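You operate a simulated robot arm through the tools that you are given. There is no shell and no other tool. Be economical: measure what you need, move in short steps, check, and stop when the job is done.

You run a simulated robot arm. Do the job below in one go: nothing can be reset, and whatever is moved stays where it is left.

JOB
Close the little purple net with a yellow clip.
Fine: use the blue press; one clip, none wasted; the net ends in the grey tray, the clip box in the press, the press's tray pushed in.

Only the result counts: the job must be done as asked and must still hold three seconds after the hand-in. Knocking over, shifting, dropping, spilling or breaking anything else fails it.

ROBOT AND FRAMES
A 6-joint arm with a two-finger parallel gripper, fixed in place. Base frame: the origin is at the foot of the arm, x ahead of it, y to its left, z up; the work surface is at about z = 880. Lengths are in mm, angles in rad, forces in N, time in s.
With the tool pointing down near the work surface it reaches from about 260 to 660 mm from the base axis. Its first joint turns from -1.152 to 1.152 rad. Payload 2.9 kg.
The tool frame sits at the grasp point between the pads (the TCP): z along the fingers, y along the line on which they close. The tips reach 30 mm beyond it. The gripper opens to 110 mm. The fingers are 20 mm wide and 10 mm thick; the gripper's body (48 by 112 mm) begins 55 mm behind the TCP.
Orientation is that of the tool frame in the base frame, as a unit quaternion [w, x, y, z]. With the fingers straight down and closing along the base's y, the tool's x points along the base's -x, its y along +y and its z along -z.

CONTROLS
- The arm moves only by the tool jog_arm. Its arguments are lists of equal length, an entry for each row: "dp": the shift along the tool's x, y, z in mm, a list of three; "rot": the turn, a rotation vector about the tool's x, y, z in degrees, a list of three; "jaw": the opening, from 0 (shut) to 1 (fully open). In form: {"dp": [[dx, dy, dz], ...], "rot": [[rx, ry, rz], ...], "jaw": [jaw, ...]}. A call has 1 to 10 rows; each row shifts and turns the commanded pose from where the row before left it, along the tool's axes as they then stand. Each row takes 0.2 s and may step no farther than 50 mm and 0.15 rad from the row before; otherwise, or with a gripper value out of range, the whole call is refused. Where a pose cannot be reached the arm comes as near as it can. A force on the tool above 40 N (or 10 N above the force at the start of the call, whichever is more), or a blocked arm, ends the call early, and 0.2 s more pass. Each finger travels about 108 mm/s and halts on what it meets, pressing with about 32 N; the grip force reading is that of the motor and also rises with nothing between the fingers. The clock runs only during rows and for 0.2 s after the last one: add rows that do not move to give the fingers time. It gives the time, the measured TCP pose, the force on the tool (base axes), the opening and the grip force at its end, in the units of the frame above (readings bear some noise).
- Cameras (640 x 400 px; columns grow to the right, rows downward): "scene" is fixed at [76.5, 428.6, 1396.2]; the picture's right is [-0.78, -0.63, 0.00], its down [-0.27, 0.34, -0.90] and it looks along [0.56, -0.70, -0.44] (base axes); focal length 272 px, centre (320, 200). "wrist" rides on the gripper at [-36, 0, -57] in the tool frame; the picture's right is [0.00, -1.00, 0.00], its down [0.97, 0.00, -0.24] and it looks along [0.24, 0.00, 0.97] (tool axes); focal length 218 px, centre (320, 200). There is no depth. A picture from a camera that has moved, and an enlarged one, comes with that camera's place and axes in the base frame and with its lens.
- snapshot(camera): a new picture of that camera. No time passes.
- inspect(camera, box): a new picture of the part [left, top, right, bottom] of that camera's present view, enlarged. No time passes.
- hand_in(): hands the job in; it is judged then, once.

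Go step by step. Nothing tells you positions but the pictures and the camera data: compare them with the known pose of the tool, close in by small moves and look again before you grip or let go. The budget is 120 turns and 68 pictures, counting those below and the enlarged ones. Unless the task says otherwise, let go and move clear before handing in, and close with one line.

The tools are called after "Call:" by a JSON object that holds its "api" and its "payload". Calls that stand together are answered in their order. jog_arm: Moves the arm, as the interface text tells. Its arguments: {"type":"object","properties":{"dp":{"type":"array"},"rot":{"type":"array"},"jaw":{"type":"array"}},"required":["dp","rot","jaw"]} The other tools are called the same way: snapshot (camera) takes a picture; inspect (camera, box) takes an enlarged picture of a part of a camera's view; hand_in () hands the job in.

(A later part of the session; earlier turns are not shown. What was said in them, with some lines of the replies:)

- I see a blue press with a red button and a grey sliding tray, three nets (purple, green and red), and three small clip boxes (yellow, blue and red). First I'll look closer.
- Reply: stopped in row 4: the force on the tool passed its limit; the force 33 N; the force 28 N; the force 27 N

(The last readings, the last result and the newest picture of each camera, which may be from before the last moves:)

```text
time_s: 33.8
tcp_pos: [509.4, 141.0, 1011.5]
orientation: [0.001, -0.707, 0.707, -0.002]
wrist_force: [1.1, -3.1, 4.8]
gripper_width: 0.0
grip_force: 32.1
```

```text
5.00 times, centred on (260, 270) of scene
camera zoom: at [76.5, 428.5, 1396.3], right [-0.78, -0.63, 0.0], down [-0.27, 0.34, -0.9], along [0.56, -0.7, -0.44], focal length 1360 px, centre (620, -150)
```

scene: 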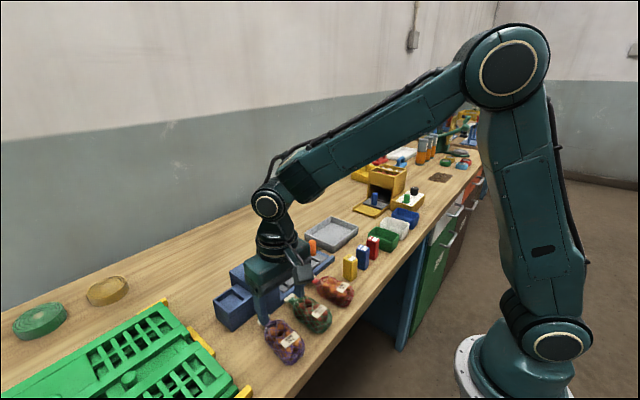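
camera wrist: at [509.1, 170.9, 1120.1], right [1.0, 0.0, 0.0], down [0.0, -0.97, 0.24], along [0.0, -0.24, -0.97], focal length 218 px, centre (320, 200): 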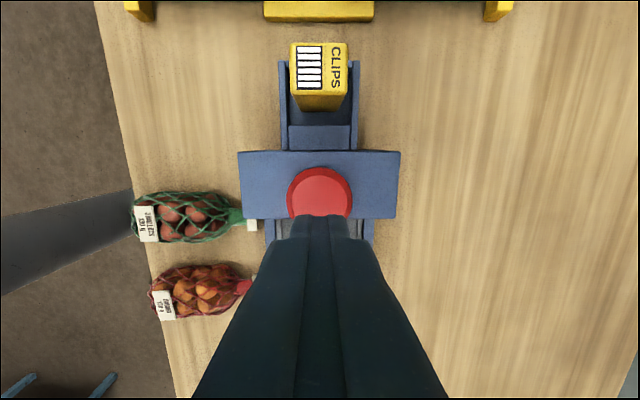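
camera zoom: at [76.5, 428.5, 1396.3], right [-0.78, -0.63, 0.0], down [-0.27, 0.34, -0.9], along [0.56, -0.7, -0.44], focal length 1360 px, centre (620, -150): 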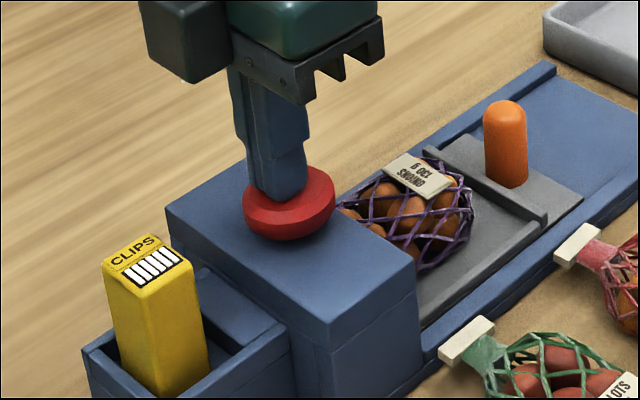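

Call:
{"api": "jog_arm", "payload": {"dp": [[0, 0, 3], [0, 0, 3], [0, 0, 3], [0, 0, 3], [0, 0, 2], [0, 0, 2]], "rot": [[0, 0, 0], [0, 0, 0], [0, 0, 0], [0, 0, 0], [0, 0, 0], [0, 0, 0]], "jaw": [0, 0, 0, 0, 0, 0]}}

Call:
{"api": "inspect", "payload": {"camera": "scene", "box": [210, 230, 310, 310]}}

```text
time_s: 34.9
tcp_pos: [510.2, 140.0, 1005.5]
orientation: [0.005, -0.707, 0.708, -0.003]
wrist_force: [-5.4, -1.4, 11.6]
gripper_width: 0.0
grip_force: 32.2
stopped in row 5: the force on the tool passed its limit (the readings are from after the stop); the commanded pose is now the measured one
```

```text
5.00 times, centred on (260, 270) of scene
camera zoom: at [76.2, 428.5, 1396.3], right [-0.78, -0.63, 0.0], down [-0.27, 0.34, -0.9], along [0.56, -0.7, -0.44], focal length 1360 px, centre (620, -150)
```

zoom: 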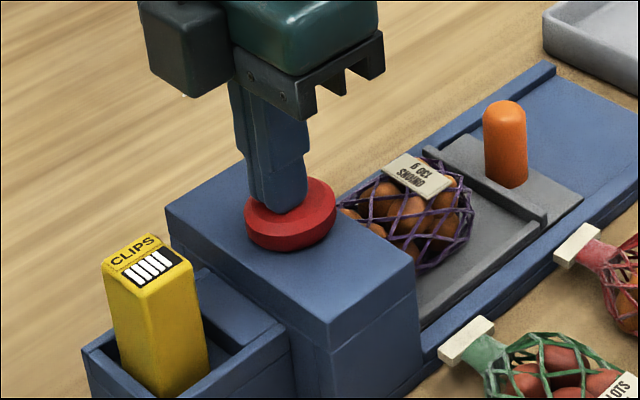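

Call:
{"api": "jog_arm", "payload": {"dp": [[0, 0, -20], [0, 0, -35], [48, 0, 0], [49, 0, 0], [49, 0, 0], [0, 0, 0]], "rot": [[0, 0, 0], [0, 0, 0], [0, 0, 0], [0, 0, 0], [0, 0, 0], [0, 0, 0]], "jaw": [0, 0, 0, 0.2, 0.45, 0.45]}}

Call:
{"api": "snapshot", "payload": {"camera": "wrist"}}

Call:
{"api": "inspect", "payload": {"camera": "scene", "box": [210, 230, 310, 310]}}

```text
time_s: 36.3
tcp_pos: [509.7, -5.9, 1061.1]
orientation: [-0.005, 0.707, -0.707, 0.003]
wrist_force: [0.1, 0.0, 0.4]
gripper_width: 49.5
grip_force: 0.1
```

```text
22 pictures are left
camera wrist: at [508.3, 30.3, 1117.8], right [1.0, 0.0, 0.01], down [0.0, -0.97, 0.24], along [0.01, -0.24, -0.97], focal length 218 px, centre (320, 200)
```

wrist: 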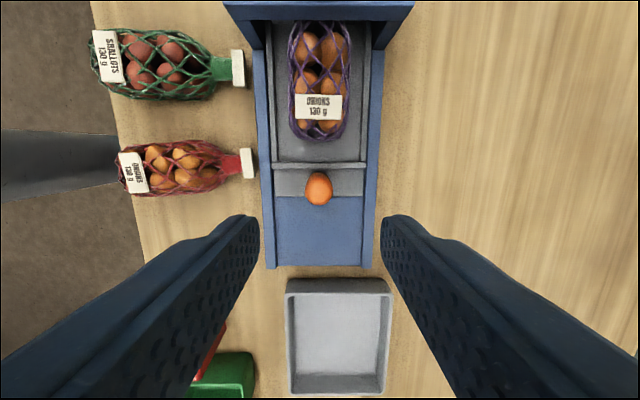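

```text
5.00 times, centred on (260, 270) of scene
camera zoom: at [76.6, 428.6, 1396.2], right [-0.78, -0.63, 0.0], down [-0.27, 0.34, -0.9], along [0.56, -0.7, -0.44], focal length 1360 px, centre (620, -150)
```

zoom: 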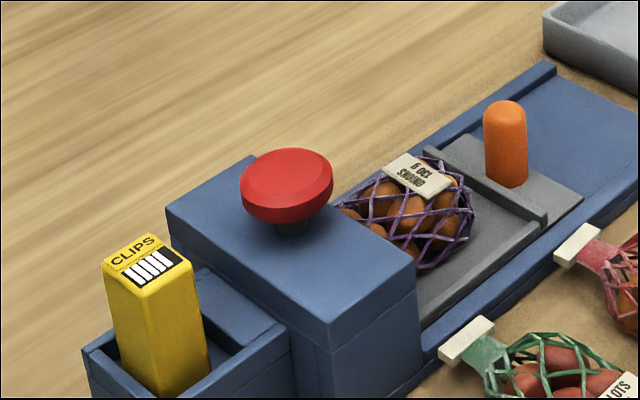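

Call:
{"api": "jog_arm", "payload": {"dp": [[0, 0, 45], [0, 0, 45], [0, 0, 35], [0, 0, 0], [0, 0, 0], [0, 0, 0]], "rot": [[0, 0, 0], [0, 0, 0], [0, 0, 0], [0, 0, 0], [0, 0, 0], [0, 0, 0]], "jaw": [0.45, 0.45, 0.45, 0.25, 0.12, 0.08]}}

Call:
{"api": "jog_arm", "payload": {"dp": [[3, 0, 0], [5, 0, 0], [7, 0, 0], [8, 0, 0], [8, 0, 0], [8, 0, 0], [8, 0, 0], [7, 0, 0], [5, 0, 0], [4, 0, 0]], "rot": [[0, 0, 0], [0, 0, 0], [0, 0, 0], [0, 0, 0], [0, 0, 0], [0, 0, 0], [0, 0, 0], [0, 0, 0], [0, 0, 0], [0, 0, 0]], "jaw": [0.08, 0.08, 0.08, 0.08, 0.08, 0.08, 0.08, 0.08, 0.08, 0.08]}}

Call:
{"api": "inspect", "payload": {"camera": "scene", "box": [220, 220, 340, 310]}}

```text
time_s: 37.7
tcp_pos: [511.0, -6.3, 932.8]
orientation: [0.002, -0.707, 0.707, 0.0]
wrist_force: [-21.6, 0.2, 2.5]
gripper_width: 23.1
grip_force: 44.7
```

```text
time_s: 39.9
tcp_pos: [509.7, -67.3, 932.8]
orientation: [-0.003, 0.707, -0.707, 0.002]
wrist_force: [-7.8, -0.9, -13.0]
gripper_width: 23.1
grip_force: 45.0
```

```text
4.44 times, centred on (280, 265) of scene
camera zoom: at [76.6, 428.6, 1396.2], right [-0.78, -0.63, 0.0], down [-0.28, 0.34, -0.9], along [0.56, -0.7, -0.44], focal length 1209 px, centre (498, -89)
```

zoom: 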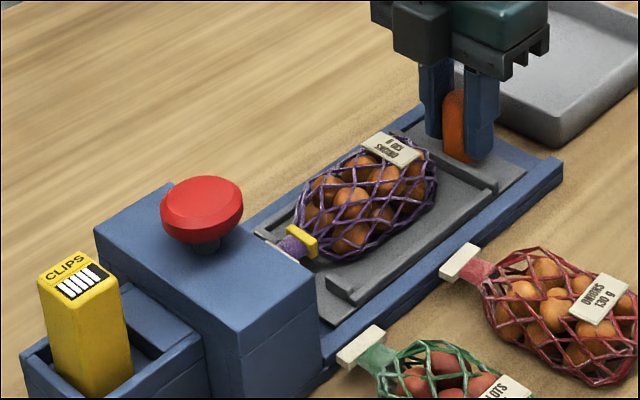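

Call:
{"api": "jog_arm", "payload": {"dp": [[0, 0, 0], [0, 0, 0], [0, 0, -35], [0, 0, -45], [0, 0, -30], [-40, 0, 0], [-43, 0, 0], [0, 0, 0]], "rot": [[0, 0, 0], [0, 0, 0], [0, 0, 0], [0, 0, 0], [0, 0, 0], [0, 0, 0], [0, 0, 0], [0, 0, 0]], "jaw": [0.3, 0.4, 0.4, 0.5, 0.54, 0.54, 0.54, 0.54]}}

Call:
{"api": "snapshot", "payload": {"camera": "wrist"}}

```text
time_s: 41.7
tcp_pos: [509.5, 17.1, 1044.1]
orientation: [0.004, -0.706, 0.708, -0.003]
wrist_force: [-0.5, -0.4, -0.6]
gripper_width: 59.3
grip_force: 0.0
```

```text
19 pictures are left
camera wrist: at [508.2, 53.4, 1101.5], right [1.0, 0.0, 0.01], down [0.0, -0.97, 0.24], along [0.01, -0.24, -0.97], focal length 218 px, centre (320, 200)
```

wrist: 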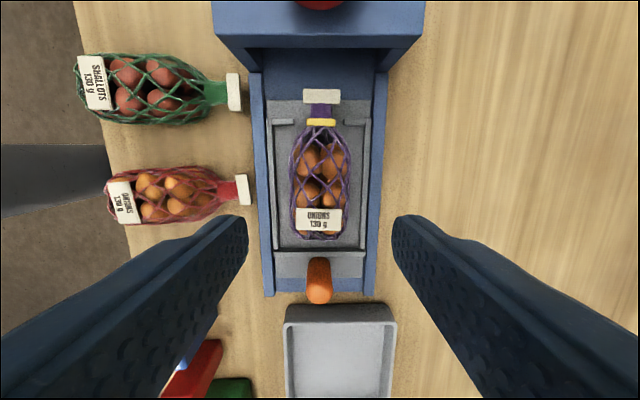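

Call:
{"api": "jog_arm", "payload": {"dp": [[0, 0, 45], [0, 0, 45], [0, 0, 20], [0, 0, 0], [0, 0, 0], [0, 0, 0]], "rot": [[0, 0, 0], [0, 0, 0], [0, 0, 0], [0, 0, 0], [0, 0, 0], [0, 0, 0]], "jaw": [0.52, 0.52, 0.52, 0.4, 0.3, 0.3]}}

Call:
{"api": "snapshot", "payload": {"camera": "wrist"}}

```text
time_s: 43.1
tcp_pos: [510.0, 16.4, 934.4]
orientation: [0.004, -0.707, 0.707, -0.003]
wrist_force: [-3.0, 0.1, 4.6]
gripper_width: 48.3
grip_force: 31.8
```

```text
18 pictures are left
camera wrist: at [508.6, 52.0, 992.0], right [1.0, 0.0, 0.01], down [0.0, -0.97, 0.24], along [0.01, -0.24, -0.97], focal length 218 px, centre (320, 200)
```

wrist: 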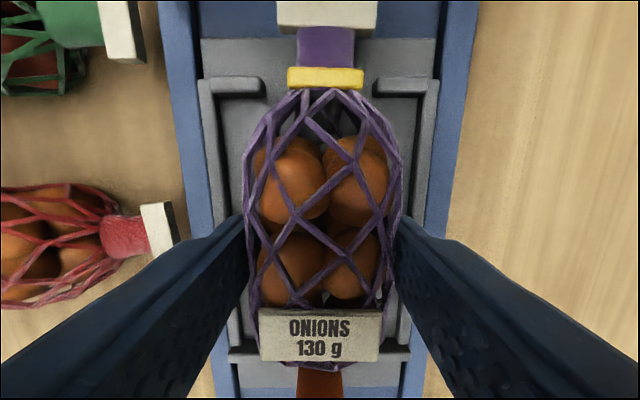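

Call:
{"api": "jog_arm", "payload": {"dp": [[0, 0, -20], [0, 0, -40], [0, 0, -45], [46, -4, 0], [46, -4, 0], [46, -4, 0], [46, -4, 0], [46, -4, 0], [0, 0, 0]], "rot": [[0, 0, 0], [0, 0, 0], [0, 0, 0], [0, 0, 0], [0, 0, 0], [0, 0, 0], [0, 0, 0], [0, 0, 0], [0, 0, 0]], "jaw": [0.3, 0.3, 0.3, 0.3, 0.3, 0.3, 0.3, 0.3, 0.3]}}

Call:
{"api": "snapshot", "payload": {"camera": "wrist"}}

Call:
{"api": "inspect", "payload": {"camera": "scene", "box": [260, 150, 420, 270]}}

```text
time_s: 45.1
tcp_pos: [529.8, -215.5, 1038.3]
orientation: [0.004, -0.707, 0.707, -0.003]
wrist_force: [0.0, -0.1, -1.0]
gripper_width: 48.3
grip_force: 32.2
```

```text
17 pictures are left
camera wrist: at [528.3, -179.1, 1094.9], right [1.0, 0.0, 0.01], down [0.0, -0.97, 0.24], along [0.01, -0.24, -0.97], focal length 218 px, centre (320, 200)
```

wrist: 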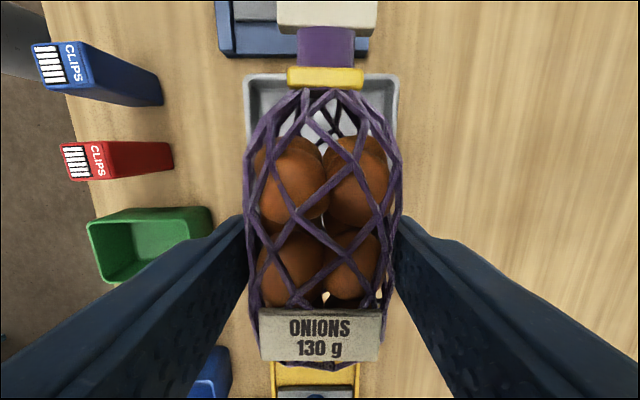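

```text
3.33 times, centred on (340, 210) of scene
camera zoom: at [76.6, 428.5, 1396.2], right [-0.78, -0.63, 0.0], down [-0.27, 0.34, -0.9], along [0.56, -0.7, -0.44], focal length 907 px, centre (253, 167)
```

zoom: 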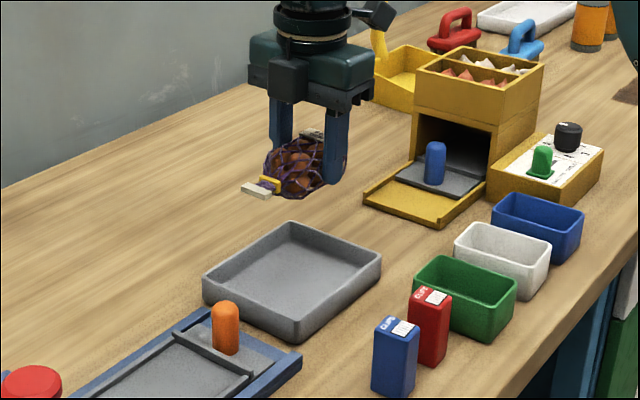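

Call:
{"api": "jog_arm", "payload": {"dp": [[-3, 0, 40], [0, 0, 40], [0, 0, 20]], "rot": [[0, 0, 0], [0, 0, 0], [0, 0, 0]], "jaw": [0.3, 0.3, 0.3]}}

Call:
{"api": "snapshot", "payload": {"camera": "wrist"}}

Call:
{"api": "inspect", "payload": {"camera": "scene", "box": [290, 180, 390, 260]}}

```text
time_s: 45.9
tcp_pos: [530.1, -211.5, 938.4]
orientation: [-0.005, 0.707, -0.707, 0.003]
wrist_force: [0.1, 0.1, -1.2]
gripper_width: 48.4
grip_force: 32.0
```

```text
15 pictures are left
camera wrist: at [529.2, -175.4, 995.7], right [1.0, 0.0, 0.01], down [0.0, -0.97, 0.24], along [0.01, -0.24, -0.97], focal length 218 px, centre (320, 200)
```

wrist: 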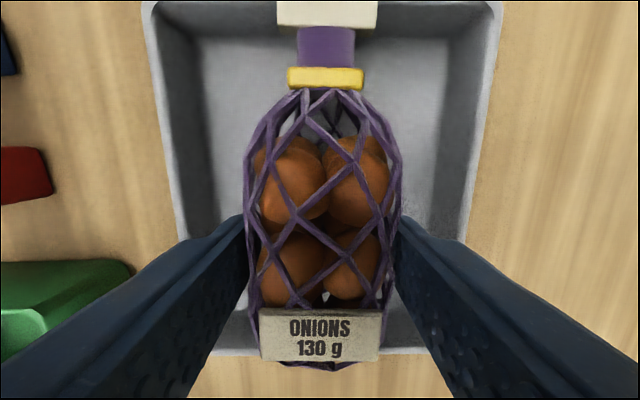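

```text
5.00 times, centred on (340, 220) of scene
camera zoom: at [76.6, 428.6, 1396.2], right [-0.78, -0.63, 0.0], down [-0.27, 0.34, -0.9], along [0.56, -0.7, -0.44], focal length 1360 px, centre (220, 100)
```

zoom: 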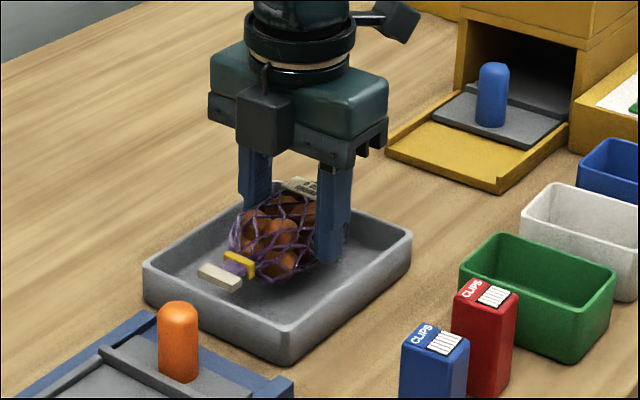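

Call:
{"api": "jog_arm", "payload": {"dp": [[4, 0, 6], [0, 0, 4], [0, 0, 3], [0, 0, 2], [0, 0, 2], [0, 0, 2], [0, 0, 2]], "rot": [[0, 0, 0], [0, 0, 0], [0, 0, 0], [0, 0, 0], [0, 0, 0], [0, 0, 0], [0, 0, 0]], "jaw": [0.3, 0.3, 0.3, 0.3, 0.3, 0.3, 0.3]}}

```text
time_s: 47.4
tcp_pos: [532.8, -215.2, 925.6]
orientation: [0.004, -0.706, 0.708, -0.006]
wrist_force: [-0.7, 0.1, 3.6]
gripper_width: 48.3
grip_force: 31.6
stopped in row 7: the force on the tool passed its limit (the readings are from after the stop); the commanded pose is now the measured one
```

Contact with the grey tray floor. I'll release gently and lift clear.

Call:
{"api": "jog_arm", "payload": {"dp": [[0, 0, 0], [0, 0, 0], [0, 0, 0], [0, 0, -10], [0, 0, -40], [0, 0, -45], [0, 0, -20]], "rot": [[0, 0, 0], [0, 0, 0], [0, 0, 0], [0, 0, 0], [0, 0, 0], [0, 0, 0], [0, 0, 0]], "jaw": [0.5, 0.6, 0.6, 0.6, 0.6, 0.6, 0.6]}}

Call:
{"api": "snapshot", "payload": {"camera": "wrist"}}

Call:
{"api": "inspect", "payload": {"camera": "scene", "box": [220, 180, 390, 310]}}

```text
time_s: 49.0
tcp_pos: [531.5, -212.5, 1038.6]
orientation: [0.006, -0.707, 0.708, -0.005]
wrist_force: [0.3, -0.5, -0.2]
gripper_width: 66.1
grip_force: 0.0
```

```text
13 pictures are left
camera wrist: at [529.9, -177.9, 1096.2], right [1.0, 0.0, 0.01], down [-0.01, -0.97, 0.24], along [0.01, -0.24, -0.97], focal length 218 px, centre (320, 200)
```

wrist: 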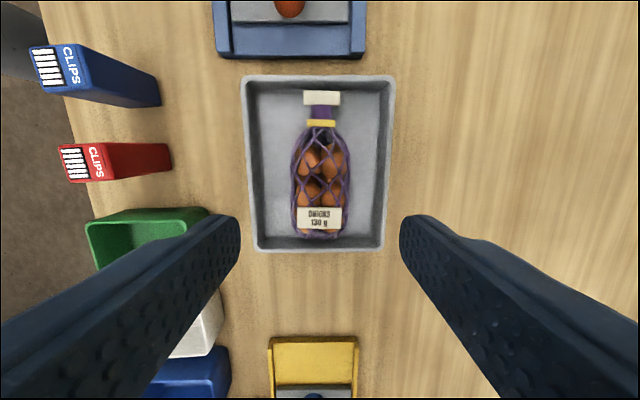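

```text
3.08 times, centred on (305, 245) of scene
camera zoom: at [76.5, 428.6, 1396.2], right [-0.78, -0.63, 0.0], down [-0.27, 0.34, -0.9], along [0.56, -0.7, -0.44], focal length 837 px, centre (366, 62)
```

zoom: 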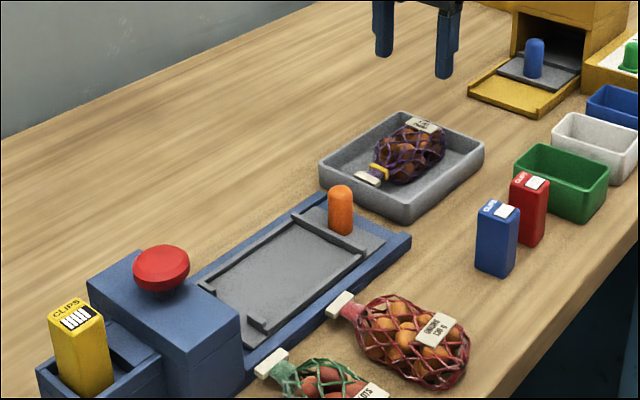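

Call:
{"api": "jog_arm", "payload": {"dp": [[-48, 7, -5], [-48, 7, -5], [-48, 8, 0], [0, 0, 0]], "rot": [[0, 0, 0], [0, 0, 0], [0, 0, 0], [0, 0, 0]], "jaw": [0.5, 0.5, 0.5, 0.5]}}

Call:
{"api": "snapshot", "payload": {"camera": "wrist"}}

```text
time_s: 50.0
tcp_pos: [507.7, -71.5, 1048.9]
orientation: [0.005, -0.706, 0.708, -0.005]
wrist_force: [-0.2, 0.7, 0.8]
gripper_width: 54.8
grip_force: 0.0
```

```text
11 pictures are left
camera wrist: at [506.2, -35.4, 1106.1], right [1.0, 0.0, 0.01], down [-0.01, -0.97, 0.24], along [0.01, -0.24, -0.97], focal length 218 px, centre (320, 200)
```

wrist: 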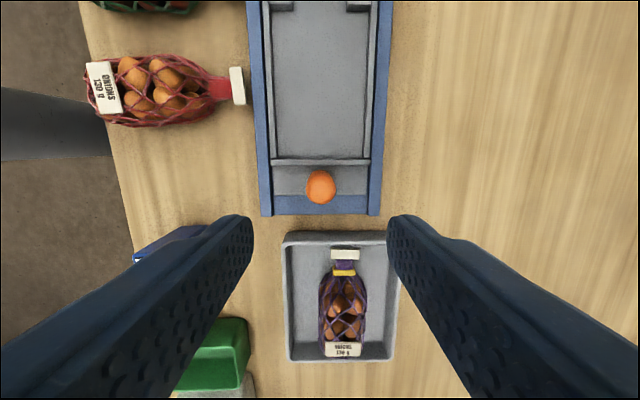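

Call:
{"api": "jog_arm", "payload": {"dp": [[-3, -1, 40], [0, 0, 40], [0, 0, 33], [0, 0, 0], [0, 0, 0], [0, 0, 0]], "rot": [[0, 0, 0], [0, 0, 0], [0, 0, 0], [0, 0, 0], [0, 0, 0], [0, 0, 0]], "jaw": [0.5, 0.5, 0.5, 0.3, 0.12, 0.08]}}

Call:
{"api": "jog_arm", "payload": {"dp": [[-4, 0, 0], [-8, 0, 0], [-8, 0, 0], [-8, 0, 0], [-8, 0, 0], [-8, 0, 0], [-8, 0, 0], [-5, 0, 0], [-4, 0, 0], [-4, 0, 0]], "rot": [[0, 0, 0], [0, 0, 0], [0, 0, 0], [0, 0, 0], [0, 0, 0], [0, 0, 0], [0, 0, 0], [0, 0, 0], [0, 0, 0], [0, 0, 0]], "jaw": [0.08, 0.08, 0.08, 0.08, 0.08, 0.08, 0.08, 0.08, 0.08, 0.08]}}

```text
time_s: 51.4
tcp_pos: [510.8, -68.2, 934.4]
orientation: [0.003, -0.706, 0.708, -0.004]
wrist_force: [-6.5, 0.3, 1.0]
gripper_width: 23.3
grip_force: 45.3
```

```text
time_s: 53.6
tcp_pos: [509.7, -5.7, 935.1]
orientation: [0.001, -0.705, 0.709, -0.004]
wrist_force: [-13.8, -17.0, -6.7]
gripper_width: 23.2
grip_force: 44.6
```

The tray is at its end stop, with the same reading as before. I'll let go, lift clear and check.

Call:
{"api": "jog_arm", "payload": {"dp": [[0, 0, 0], [0, 0, 0], [0, 0, 0], [0, 0, -30], [0, 0, -45], [0, 0, -45], [0, 0, -45]], "rot": [[0, 0, 0], [0, 0, 0], [0, 0, 0], [0, 0, 0], [0, 0, 0], [0, 0, 0], [0, 0, 0]], "jaw": [0.2, 0.4, 0.4, 0.4, 0.4, 0.4, 0.4]}}

Call:
{"api": "snapshot", "payload": {"camera": "wrist"}}

Call:
{"api": "inspect", "payload": {"camera": "scene", "box": [200, 190, 400, 340]}}

```text
time_s: 55.2
tcp_pos: [507.0, -3.2, 1101.3]
orientation: [0.005, -0.706, 0.708, -0.005]
wrist_force: [0.2, -0.2, 1.0]
gripper_width: 44.2
grip_force: 0.0
```

```text
10 pictures are left
camera wrist: at [505.9, 32.6, 1158.6], right [1.0, 0.0, 0.01], down [-0.01, -0.97, 0.24], along [0.01, -0.24, -0.97], focal length 218 px, centre (320, 200)
```

wrist: 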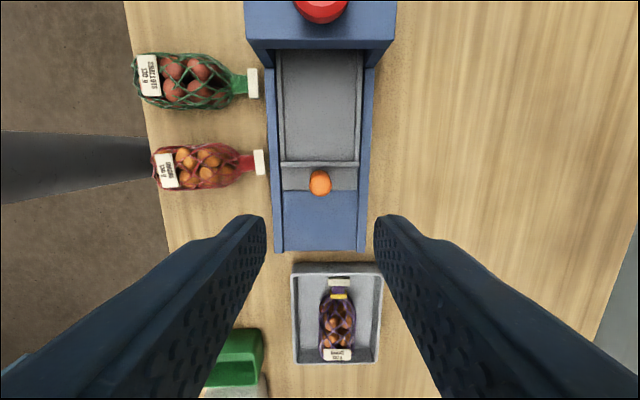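

```text
2.67 times, centred on (300, 265) of scene
camera zoom: at [76.5, 428.6, 1396.2], right [-0.78, -0.63, 0.0], down [-0.27, 0.34, -0.9], along [0.56, -0.7, -0.44], focal length 726 px, centre (373, 27)
```

zoom: 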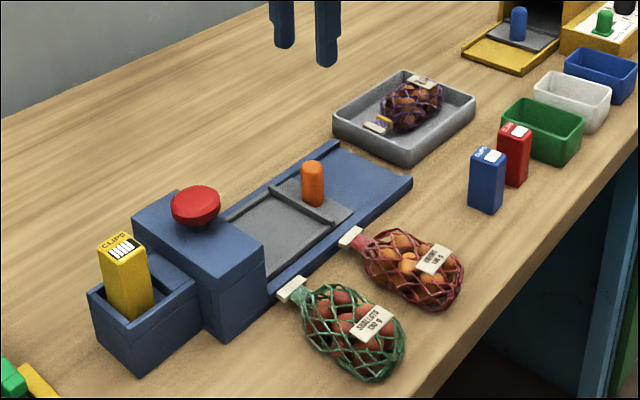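

The purple net, closed with one yellow clip, lies in the grey tray. The clip box is in the press, the press's tray is pushed in, and the arm is clear, so I'm handing in.

Call:
{"api": "hand_in", "payload": {}}

```text
The job is handed in.
```

The purple net is closed with one yellow clip from the blue press and lies in the grey tray. The clip box is in the press and the press's tray is pushed in.
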